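You operate a simulated robot arm through the tools that you are given. There is no shell and no other tool. Be economical: measure what you need, move in short steps, check, and stop when the job is done.

The job below is to be done with a simulated robot arm. You get a single attempt, and the scene is never put back.

JOB
Set the heat pump to the two figures on its door note.
Fine: hold MODE to begin; floor first, MODE, then water, MODE again to store them; leave AWAY off.

Only the result counts: the job must be done as asked and must still hold three seconds after the hand-in. Knocking over, shifting, dropping, spilling or breaking anything else fails it.

ROBOT AND FRAMES
A 6-joint arm with a two-finger parallel gripper, fixed in place. Base frame: the origin is at the foot of the arm, x ahead of it, y to its left, z up. Units: m, degrees, N and s.
With the tool pointing down near the work surface it reaches from about 0.14 to 0.76 m from the base axis. Its first joint turns from -166.0 to 166.0 degrees. Payload 3.91 kg.
The TCP is the grasp point between the finger pads, 0.03 m short of the fingertips. In the tool frame z runs along the fingers and y along their closing line. The gripper opens to 0.11 m. The fingers are 0.02 m wide and 0.01 m thick; the gripper's body (0.048 by 0.112 m) begins 0.055 m behind the TCP.
Orientation is told as [roll, pitch, yaw] about the base's x, y, z axes, in that order, counted from this pose: with the fingers straight down and closing along the base's y, the tool's x points along the base's -x, its y along +y and its z along -z.

CONTROLS
- The arm moves only by the tool send_rows. Its argument "commands" is a list that holds one entry, the list of rows, each a list of 7 numbers: the shift along the tool's x, y, z in units of 300 mm (1.0 is 300 mm), then the turn, a rotation vector about the tool's x, y, z in units of 60 degrees (1.0 is 60 degrees), then the finger opening in m, from 0 to 0.11. In form: [[[x, y, z, wx, wy, wz, jaw], ...]]. A call has 1 to 20 rows; each row is the pose to reach, as a shift and turn from the pose commanded when the call began, along the tool's axes at that moment. A call with a number of a shift or a turn outside -1 to 1 is refused whole. Rows are played at 5 a second. More than 0.05 m and 8.6 degrees between two rows, or a gripper value outside its range, and nothing of the call is played. A pose out of reach is approached as far as the arm can. The call stops where the force on the tool passes 90 N (or 10 N more than at its start, if that is more) or the arm is blocked; 0.2 s more then pass. The fingers move at their own pace (about 0.108 m/s each) and stop on an object; they squeeze with about 44 N. The grip force told is the motor's: it shows also when the fingers shut on nothing. Time passes only in rows, and 0.2 s behind the last, so rows that repeat a pose let the fingers close. The reply holds the time, the measured pose of the TCP, the force on the tool along the base axes, the opening and the grip force, in the units named above and with some noise.
- Cameras (640 x 400 px; columns grow to the right, rows downward): "scene" is fixed at [0.4011, -0.5001, 1.8328]; the picture's right is [0.90, 0.43, 0.00], its down [0.18, -0.39, -0.90] and it looks along [-0.39, 0.82, -0.43] (base axes); focal length 354 px, centre (320, 200). "wrist" rides on the gripper at [-0.036, 0, -0.057] in the tool frame; the picture's right is [0.00, -1.00, 0.00], its down [0.97, 0.00, -0.24] and it looks along [0.24, 0.00, 0.97] (tool axes); focal length 218 px, centre (320, 200).
- snapshot(camera): a new picture of that camera. No time passes.
- lift_body(by): slides the trunk up (or, below 0, down) by that many m; the arm rides with it, the base frame stays. It gives what a move gives, with no picture.
- locate(camera, pixels): for up to 12 pixels [column, row] of the newest picture of that camera ("zoom" is the newest enlarged one), the place [x, y, z] in the base frame of the surface seen there, good to about 0.003 m. No time passes.
- close_up(camera, box): a new picture of the part [left, top, right, bottom] of that camera's present view, enlarged. No time passes.
- finish_job(): hands the job in; it is judged then, once.

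Go step by step. Measure first, check grasps and placings, and put right what went wrong. The budget is 80 turns and 34 pictures, counting those below and the enlarged ones. Unless the task says otherwise, let go and move clear before handing in, and close with one line.

The tools are called after "Emit:" by a JSON object that holds its "fn" and its "kwargs". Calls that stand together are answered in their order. send_rows: Moves the arm, as the interface text tells. Its arguments: {"type":"object","properties":{"commands":{"type":"array"}},"required":["commands"]} The other tools are called the same way: lift_body (by) slides the trunk up or down; snapshot (camera) takes a picture; locate (camera, pixels) gives the place of the surface under pixels of a picture; close_up (camera, box) takes an enlarged picture of a part of a camera's view; finish_job () hands the job in.

At the start:

```text
time_s: 0.0
position: [-0.0623, 0.3525, 1.3344]
tool_rot: [0.0, 0.0, 0.0]
force: [-0.6, -0.6, -0.2]
grip_width: 0.1101
finger_force: 0.1
trunk travel left (down, up): [-0.45, 0.09]
```

scene: 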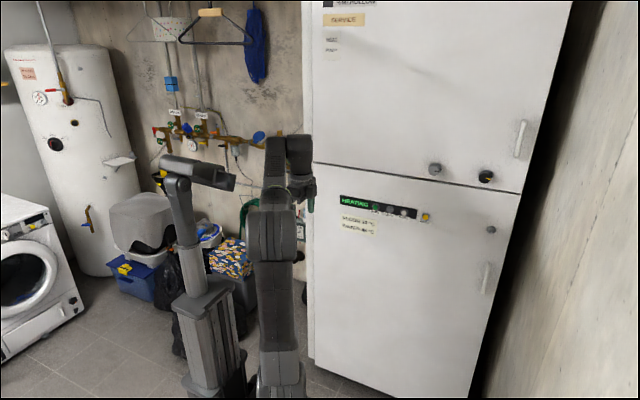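
wrist: 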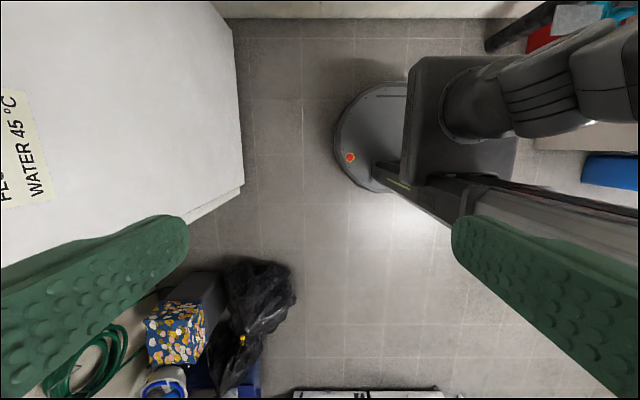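

The scene shows a heat pump cabinet with a green display near (355,200), buttons at (375-425,210) and a note at (357,225). I'll enlarge that area.

Emit:
{"fn": "close_up", "kwargs": {"camera": "scene", "box": [330, 185, 440, 245]}}

Emit:
{"fn": "close_up", "kwargs": {"camera": "scene", "box": [310, 0, 530, 240]}}

```text
5.82 times, centred on (385, 215) of scene
```

zoom: 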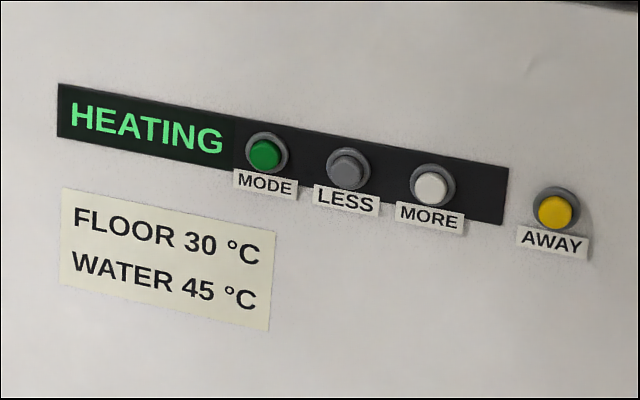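

```text
1.67 times, centred on (420, 120) of scene
```

zoom: 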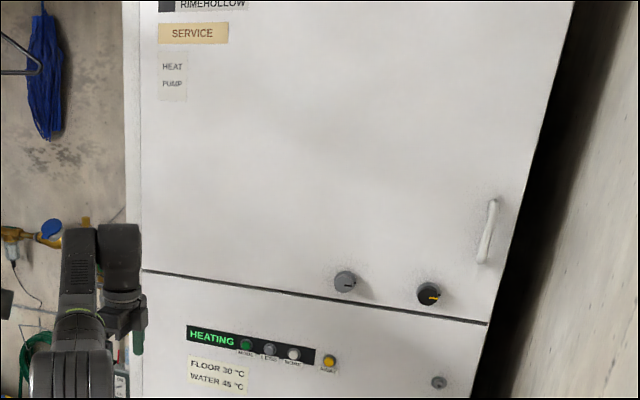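

The note says FLOOR 30, WATER 45. The buttons from left to right are MODE, LESS, MORE, AWAY. Next I'll locate the buttons and the panel surface.

Emit:
{"fn": "locate", "kwargs": {"camera": "scene", "pixels": [[375.2, 206.8], [389.6, 209.5], [404.3, 212.6], [425, 216.9], [345, 225], [370, 232], [425, 240], [425, 200], [345, 192], [436, 168], [486, 176], [316, 180]]}}

```text
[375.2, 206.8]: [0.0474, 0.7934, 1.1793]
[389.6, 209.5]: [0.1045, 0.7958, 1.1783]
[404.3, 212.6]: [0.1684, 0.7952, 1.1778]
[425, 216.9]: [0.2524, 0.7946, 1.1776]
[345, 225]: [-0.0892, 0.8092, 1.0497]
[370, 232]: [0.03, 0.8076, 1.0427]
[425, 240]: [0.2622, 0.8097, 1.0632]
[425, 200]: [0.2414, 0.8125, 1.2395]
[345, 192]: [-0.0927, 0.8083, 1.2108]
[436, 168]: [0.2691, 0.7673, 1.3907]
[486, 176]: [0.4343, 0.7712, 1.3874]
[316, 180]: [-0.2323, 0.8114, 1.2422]
```

Panel plane is at y≈0.81, with caps at y≈0.794, z≈1.178: MODE x 0.047, LESS 0.106, MORE 0.168. I'll turn the tool to face +y with fingers closed, first by 60°.

Emit:
{"fn": "send_rows", "kwargs": {"commands": [[[0, 0, 0, -0.125, 0, 0, 0], [0, 0, 0, -0.25, 0, 0, 0], [0, 0, 0, -0.375, 0, 0, 0], [0, 0, 0, -0.5, 0, 0, 0], [0, 0, 0, -0.625, 0, 0, 0], [0, 0, 0, -0.75, 0, 0, 0], [0, 0, 0, -0.875, 0, 0, 0], [0, 0, 0, -1, 0, 0, 0]]]}}

```text
time_s: 1.8
position: [-0.064, 0.3523, 1.3342]
tool_rot: [60.1, 0.1, 0.0]
force: [0.3, -0.3, 0.0]
grip_width: 0.0
finger_force: 37.5
trunk travel left (down, up): [-0.45, 0.09]
```

Turned 60° as planned, fingers shut. Now the remaining 30°.

Emit:
{"fn": "send_rows", "kwargs": {"commands": [[[0, 0, 0, -0.125, 0, 0, 0], [0, 0, 0, -0.25, 0, 0, 0], [0, 0, 0, -0.375, 0, 0, 0], [0, 0, 0, -0.5, 0, 0, 0]]]}}

Emit:
{"fn": "snapshot", "kwargs": {"camera": "wrist"}}

```text
time_s: 2.8
position: [-0.0158, 0.3305, 1.425]
tool_rot: [87.4, -1.0, 0.8]
force: [-1.1, 0.0, 0.9]
grip_width: 0.0
finger_force: 37.5
out of reach, approached as far as the arm can: row 2, 3, 4
trunk travel left (down, up): [-0.45, 0.09]
```

```text
29 pictures are left
```

wrist: 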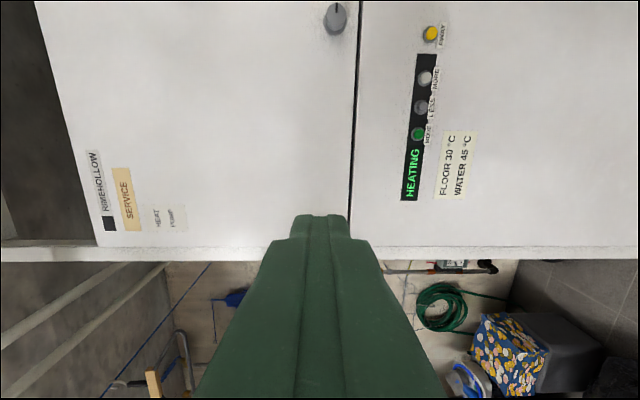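

The tool faces the door but stands too near the base for full orientation. The wrist picture shows the buttons at column ~420. I'll move forward 0.2 m.

Emit:
{"fn": "send_rows", "kwargs": {"commands": [[[0, 0, 0.12, 0, 0, 0, 0], [0, 0, 0.25, 0, 0, 0, 0], [0, 0, 0.38, 0, 0, 0, 0], [0, 0, 0.5, 0, 0, 0, 0], [0, 0, 0.6, 0, 0, 0, 0], [0, 0, 0.7, 0, 0, 0, 0], [0, 0, 0.7, 0, 0, 0, 0]]]}}

```text
time_s: 4.4
position: [-0.0142, 0.5387, 1.4519]
tool_rot: [86.0, -1.4, 1.2]
force: [0.4, 0.1, 0.1]
grip_width: 0.0
finger_force: 37.7
out of reach, approached as far as the arm can: row 1, 2, 3, 4, 5, 6, 7
trunk travel left (down, up): [-0.45, 0.09]
```

The arm sits at z=1.45 and reports out of reach, so a joint limit is likely. I'll look at the scene to see its posture.

Emit:
{"fn": "snapshot", "kwargs": {"camera": "scene"}}

```text
28 pictures are left
```

scene: 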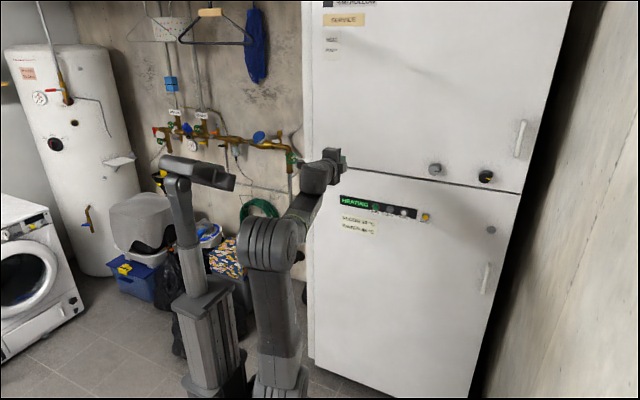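

The elbow is low and the forearm rises to the wrist, so the easiest fix is lowering the trunk to bring the tool to button height.

Emit:
{"fn": "lift_body", "kwargs": {"by": -0.26}}

```text
time_s: 7.1
position: [-0.0122, 0.5381, 1.1908]
tool_rot: [85.7, -1.4, 1.0]
force: [0.1, 0.3, 0.2]
grip_width: 0.0001
finger_force: 38.2
trunk travel left (down, up): [-0.19, 0.35]
```

Now at z=1.19 and y=0.54. I'll shift toward the MODE column (x 0.047) and forward a bit, watching reachability.

Emit:
{"fn": "send_rows", "kwargs": {"commands": [[[-0.05, 0, 0.05, -0.03, 0, 0, 0], [-0.1, 0, 0.1, -0.07, 0, 0, 0], [-0.15, 0, 0.17, -0.07, 0, 0, 0], [-0.2, 0, 0.25, -0.07, 0, 0, 0], [-0.2, 0, 0.25, -0.07, 0, 0, 0]]]}}

Emit:
{"fn": "snapshot", "kwargs": {"camera": "wrist"}}

```text
time_s: 8.3
position: [0.0492, 0.6169, 1.2121]
tool_rot: [89.2, -1.2, 1.2]
force: [0.1, -0.1, 0.1]
grip_width: 0.0
finger_force: 37.6
out of reach, approached as far as the arm can: row 1, 2, 3, 4, 5
trunk travel left (down, up): [-0.19, 0.35]
```

```text
27 pictures are left
```

wrist: 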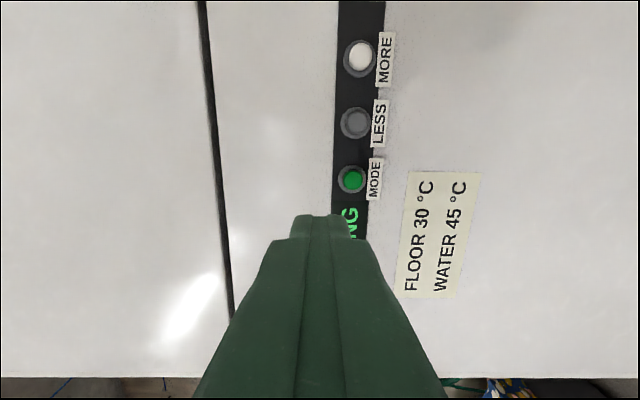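

Pose is (0.049, 0.617, 1.212), nearly level. I'll remeasure the buttons from this closer wrist view and drop the trunk by 0.034 for height.

Emit:
{"fn": "locate", "kwargs": {"camera": "wrist", "pixels": [[352, 180], [356, 122], [360, 56], [350, 225], [385, 250]]}}

Emit:
{"fn": "lift_body", "kwargs": {"by": -0.034}}

```text
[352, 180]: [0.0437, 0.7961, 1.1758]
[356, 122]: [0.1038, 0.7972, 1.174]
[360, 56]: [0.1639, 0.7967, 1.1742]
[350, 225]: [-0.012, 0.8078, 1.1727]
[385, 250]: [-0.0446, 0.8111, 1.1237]
```

```text
time_s: 9.1
position: [0.0491, 0.616, 1.1774]
tool_rot: [89.2, -1.3, 1.2]
force: [0.3, 0.5, 0.1]
grip_width: 0.0
finger_force: 37.6
trunk travel left (down, up): [-0.156, 0.384]
```

Buttons are at x 0.045, 0.104, 0.165, z≈1.175. Advancing 0.10 m toward MODE.

Emit:
{"fn": "send_rows", "kwargs": {"commands": [[[0, 0, 0.08, 0, 0, 0, 0], [0, 0, 0.16, 0, 0, 0, 0], [0, 0, 0.24, 0, 0, 0, 0], [0, 0, 0.32, 0, 0, 0, 0], [0, 0, 0.32, 0, 0, 0, 0]]]}}

```text
time_s: 10.2
position: [0.045, 0.7124, 1.1752]
tool_rot: [89.1, -1.3, 1.2]
force: [0.5, -0.7, 0.9]
grip_width: 0.0
finger_force: 37.4
trunk travel left (down, up): [-0.156, 0.384]
```

Reachable and aligned: tip at (0.044, 0.742, 1.175). Now pressing MODE and holding it.

Emit:
{"fn": "send_rows", "kwargs": {"commands": [[[0, 0, 0.1, 0, 0, 0, 0], [0, 0, 0.165, 0, 0, 0, 0], [0, 0, 0.2, 0, 0, 0, 0], [0, 0, 0.2, 0, 0, 0, 0], [0, 0, 0.2, 0, 0, 0, 0], [0, 0, 0.2, 0, 0, 0, 0], [0, 0, 0.2, 0, 0, 0, 0]]]}}

Emit:
{"fn": "close_up", "kwargs": {"camera": "scene", "box": [320, 175, 440, 245]}}

```text
time_s: 11.8
position: [0.0439, 0.7717, 1.1767]
tool_rot: [89.2, -1.3, 1.0]
force: [-1.0, -18.6, -9.8]
grip_width: 0.0
finger_force: 37.7
trunk travel left (down, up): [-0.156, 0.384]
```

```text
5.33 times, centred on (380, 210) of scene
```

zoom: 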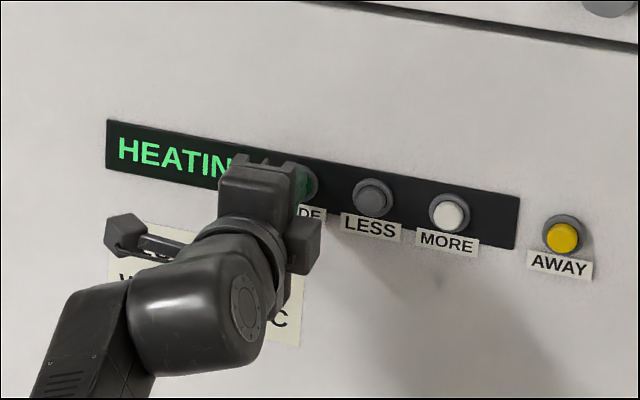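

The display still reads HEATIN(G), with 18.6 N on the button. I'll push slightly deeper and hold longer.

Emit:
{"fn": "send_rows", "kwargs": {"commands": [[[0, 0, 0.007, 0, 0, 0, 0], [0, 0, 0.007, 0, 0, 0, 0], [0, 0, 0.007, 0, 0, 0, 0], [0, 0, 0.007, 0, 0, 0, 0], [0, 0, 0.007, 0, 0, 0, 0], [0, 0, 0.007, 0, 0, 0, 0]]]}}

Emit:
{"fn": "close_up", "kwargs": {"camera": "scene", "box": [320, 175, 440, 245]}}

```text
time_s: 13.2
position: [0.0444, 0.7712, 1.1788]
tool_rot: [89.5, -1.4, 1.1]
force: [-1.7, -38.8, -15.4]
grip_width: 0.0001
finger_force: 37.0
trunk travel left (down, up): [-0.156, 0.384]
```

```text
5.33 times, centred on (380, 210) of scene
```

zoom: 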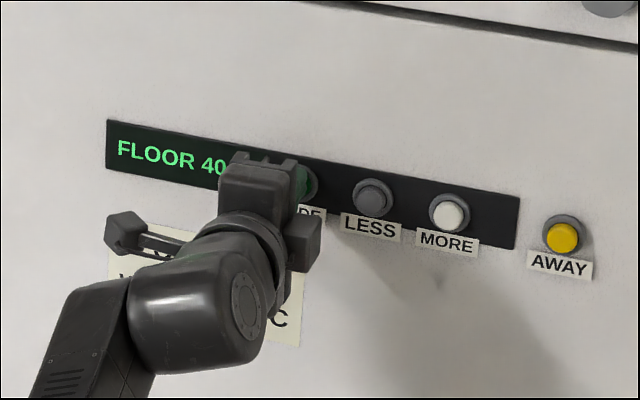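

Display now reads FLOOR 40, so setting mode is on. I'll back off, move to LESS (+0.06 in x) and press once to see the step size.

Emit:
{"fn": "send_rows", "kwargs": {"commands": [[[0, 0, -0.06, 0, 0, 0, 0], [0, 0, -0.12, 0, 0, 0, 0], [-0.1, 0, -0.12, 0, 0, 0, 0], [-0.2, 0, -0.12, 0, 0, 0, 0], [-0.2, 0, -0.12, 0, 0, 0, 0], [-0.2, 0, -0.05, 0, 0, 0, 0], [-0.2, 0, -0.003, 0, 0, 0, 0], [-0.2, 0, -0.003, 0, 0, 0, 0], [-0.2, 0, -0.07, 0, 0, 0, 0], [-0.2, 0, -0.1, 0, 0, 0, 0]]]}}

Emit:
{"fn": "close_up", "kwargs": {"camera": "scene", "box": [320, 175, 440, 245]}}

```text
time_s: 15.4
position: [0.1064, 0.7453, 1.1767]
tool_rot: [89.2, -1.3, 1.1]
force: [0.6, -0.7, -0.8]
grip_width: 0.0
finger_force: 37.4
trunk travel left (down, up): [-0.156, 0.384]
```

```text
5.33 times, centred on (380, 210) of scene
```

zoom: 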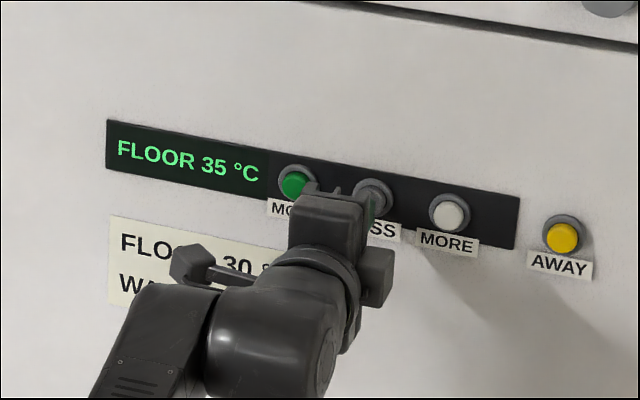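

One press took it to FLOOR 35, so the step is 5. Pressing LESS once more.

Emit:
{"fn": "send_rows", "kwargs": {"commands": [[[0, 0, 0.05, 0, 0, 0, 0], [0, 0, 0.097, 0, 0, 0, 0], [0, 0, 0.097, 0, 0, 0, 0], [0, 0, 0.03, 0, 0, 0, 0], [0, 0, 0, 0, 0, 0, 0]]]}}

Emit:
{"fn": "close_up", "kwargs": {"camera": "scene", "box": [320, 175, 440, 245]}}

```text
time_s: 16.6
position: [0.1055, 0.747, 1.1765]
tool_rot: [89.2, -1.3, 1.1]
force: [-0.2, 0.3, 0.4]
grip_width: 0.0
finger_force: 37.5
trunk travel left (down, up): [-0.156, 0.384]
```

```text
5.33 times, centred on (380, 210) of scene
```

zoom: 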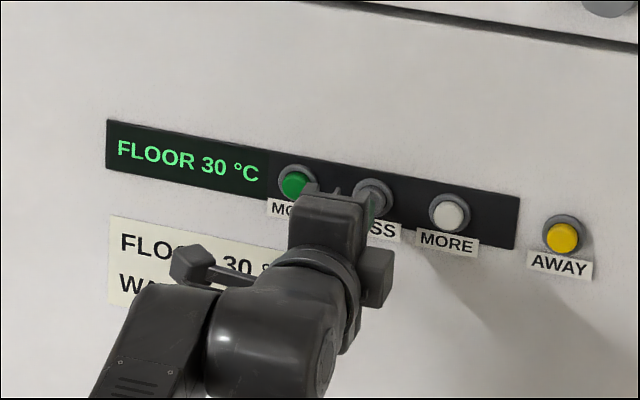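

FLOOR 30 is shown. Now I'll move back to MODE and press it briefly.

Emit:
{"fn": "send_rows", "kwargs": {"commands": [[[0, 0, -0.02, 0, 0, 0, 0], [0.1, 0, -0.02, 0, 0, 0, 0], [0.2, 0, -0.02, 0, 0, 0, 0], [0.2, 0, -0.02, 0, 0, 0, 0], [0.2, 0, 0.05, 0, 0, 0, 0], [0.2, 0, 0.097, 0, 0, 0, 0], [0.2, 0, 0.097, 0, 0, 0, 0], [0.2, 0, 0.03, 0, 0, 0, 0], [0.2, 0, 0, 0, 0, 0, 0]]]}}

Emit:
{"fn": "close_up", "kwargs": {"camera": "scene", "box": [320, 175, 440, 245]}}

```text
time_s: 18.6
position: [0.0474, 0.7458, 1.1756]
tool_rot: [89.3, -1.4, 1.3]
force: [0.1, -1.0, -0.3]
grip_width: 0.0003
finger_force: 37.3
trunk travel left (down, up): [-0.156, 0.384]
```

```text
5.33 times, centred on (380, 210) of scene
```

zoom: 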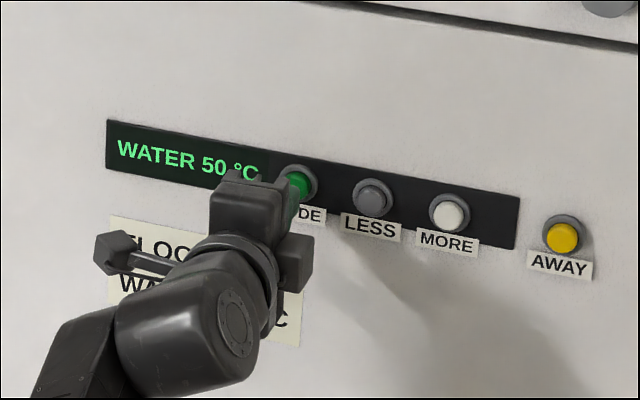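

WATER 50 is shown; one LESS press should give 45.

Emit:
{"fn": "send_rows", "kwargs": {"commands": [[[0, 0, -0.02, 0, 0, 0, 0], [-0.1, 0, -0.02, 0, 0, 0, 0], [-0.197, 0, -0.02, 0, 0, 0, 0], [-0.197, 0, -0.02, 0, 0, 0, 0], [-0.197, 0, 0.05, 0, 0, 0, 0], [-0.197, 0, 0.097, 0, 0, 0, 0], [-0.197, 0, 0.097, 0, 0, 0, 0], [-0.197, 0, 0.03, 0, 0, 0, 0], [-0.197, 0, 0, 0, 0, 0, 0]]]}}

Emit:
{"fn": "close_up", "kwargs": {"camera": "scene", "box": [320, 175, 440, 245]}}

```text
time_s: 20.6
position: [0.1045, 0.7479, 1.1781]
tool_rot: [89.2, -1.2, 1.2]
force: [-0.2, -0.3, 0.2]
grip_width: 0.0002
finger_force: 37.4
trunk travel left (down, up): [-0.156, 0.384]
```

```text
5.33 times, centred on (380, 210) of scene
```

zoom: 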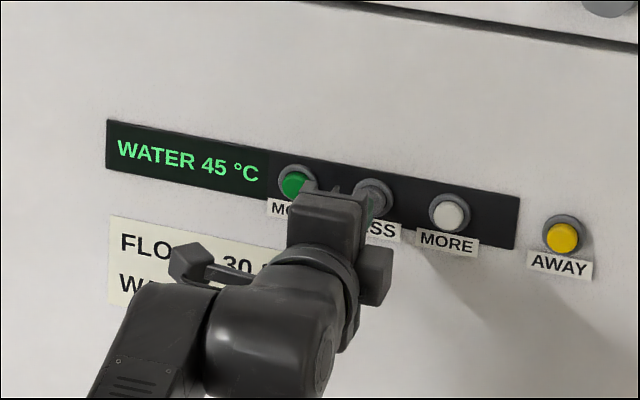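

WATER 45 is shown. Pressing MODE briefly to store, then backing off.

Emit:
{"fn": "send_rows", "kwargs": {"commands": [[[0, 0, -0.02, 0, 0, 0, 0], [0.1, 0, -0.02, 0, 0, 0, 0], [0.197, 0, -0.02, 0, 0, 0, 0], [0.197, 0, -0.02, 0, 0, 0, 0], [0.197, 0, 0.05, 0, 0, 0, 0], [0.197, 0, 0.097, 0, 0, 0, 0], [0.197, 0, 0.097, 0, 0, 0, 0], [0.197, 0, 0.03, 0, 0, 0, 0], [0.197, 0, -0.1, 0, 0, 0, 0], [0.197, 0, -0.2, 0, 0, 0, 0], [0.197, 0, -0.3, 0, 0, 0, 0]]]}}

Emit:
{"fn": "close_up", "kwargs": {"camera": "scene", "box": [320, 175, 440, 245]}}

```text
time_s: 23.1
position: [0.0471, 0.6546, 1.1773]
tool_rot: [89.2, -1.4, 1.2]
force: [-0.6, 0.6, -0.3]
grip_width: 0.0004
finger_force: 37.5
trunk travel left (down, up): [-0.156, 0.384]
```

```text
5.33 times, centred on (380, 210) of scene
```

zoom: 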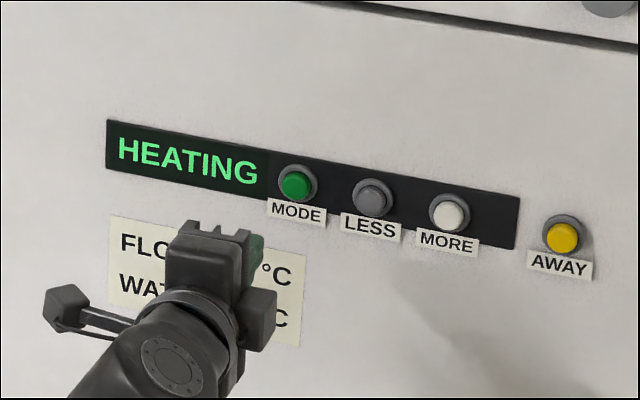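

The display is back to HEATING right after the MODE press, which fits the values having been stored. AWAY was not touched and the arm is clear, so I'm handing in.

Emit:
{"fn": "finish_job", "kwargs": {}}

```text
The job is handed in.
```

I set the heat pump to floor 30 °C and water 45 °C, stored both with MODE and left AWAY off; the display went back to HEATING, though I did not reopen the settings to check the stored values.
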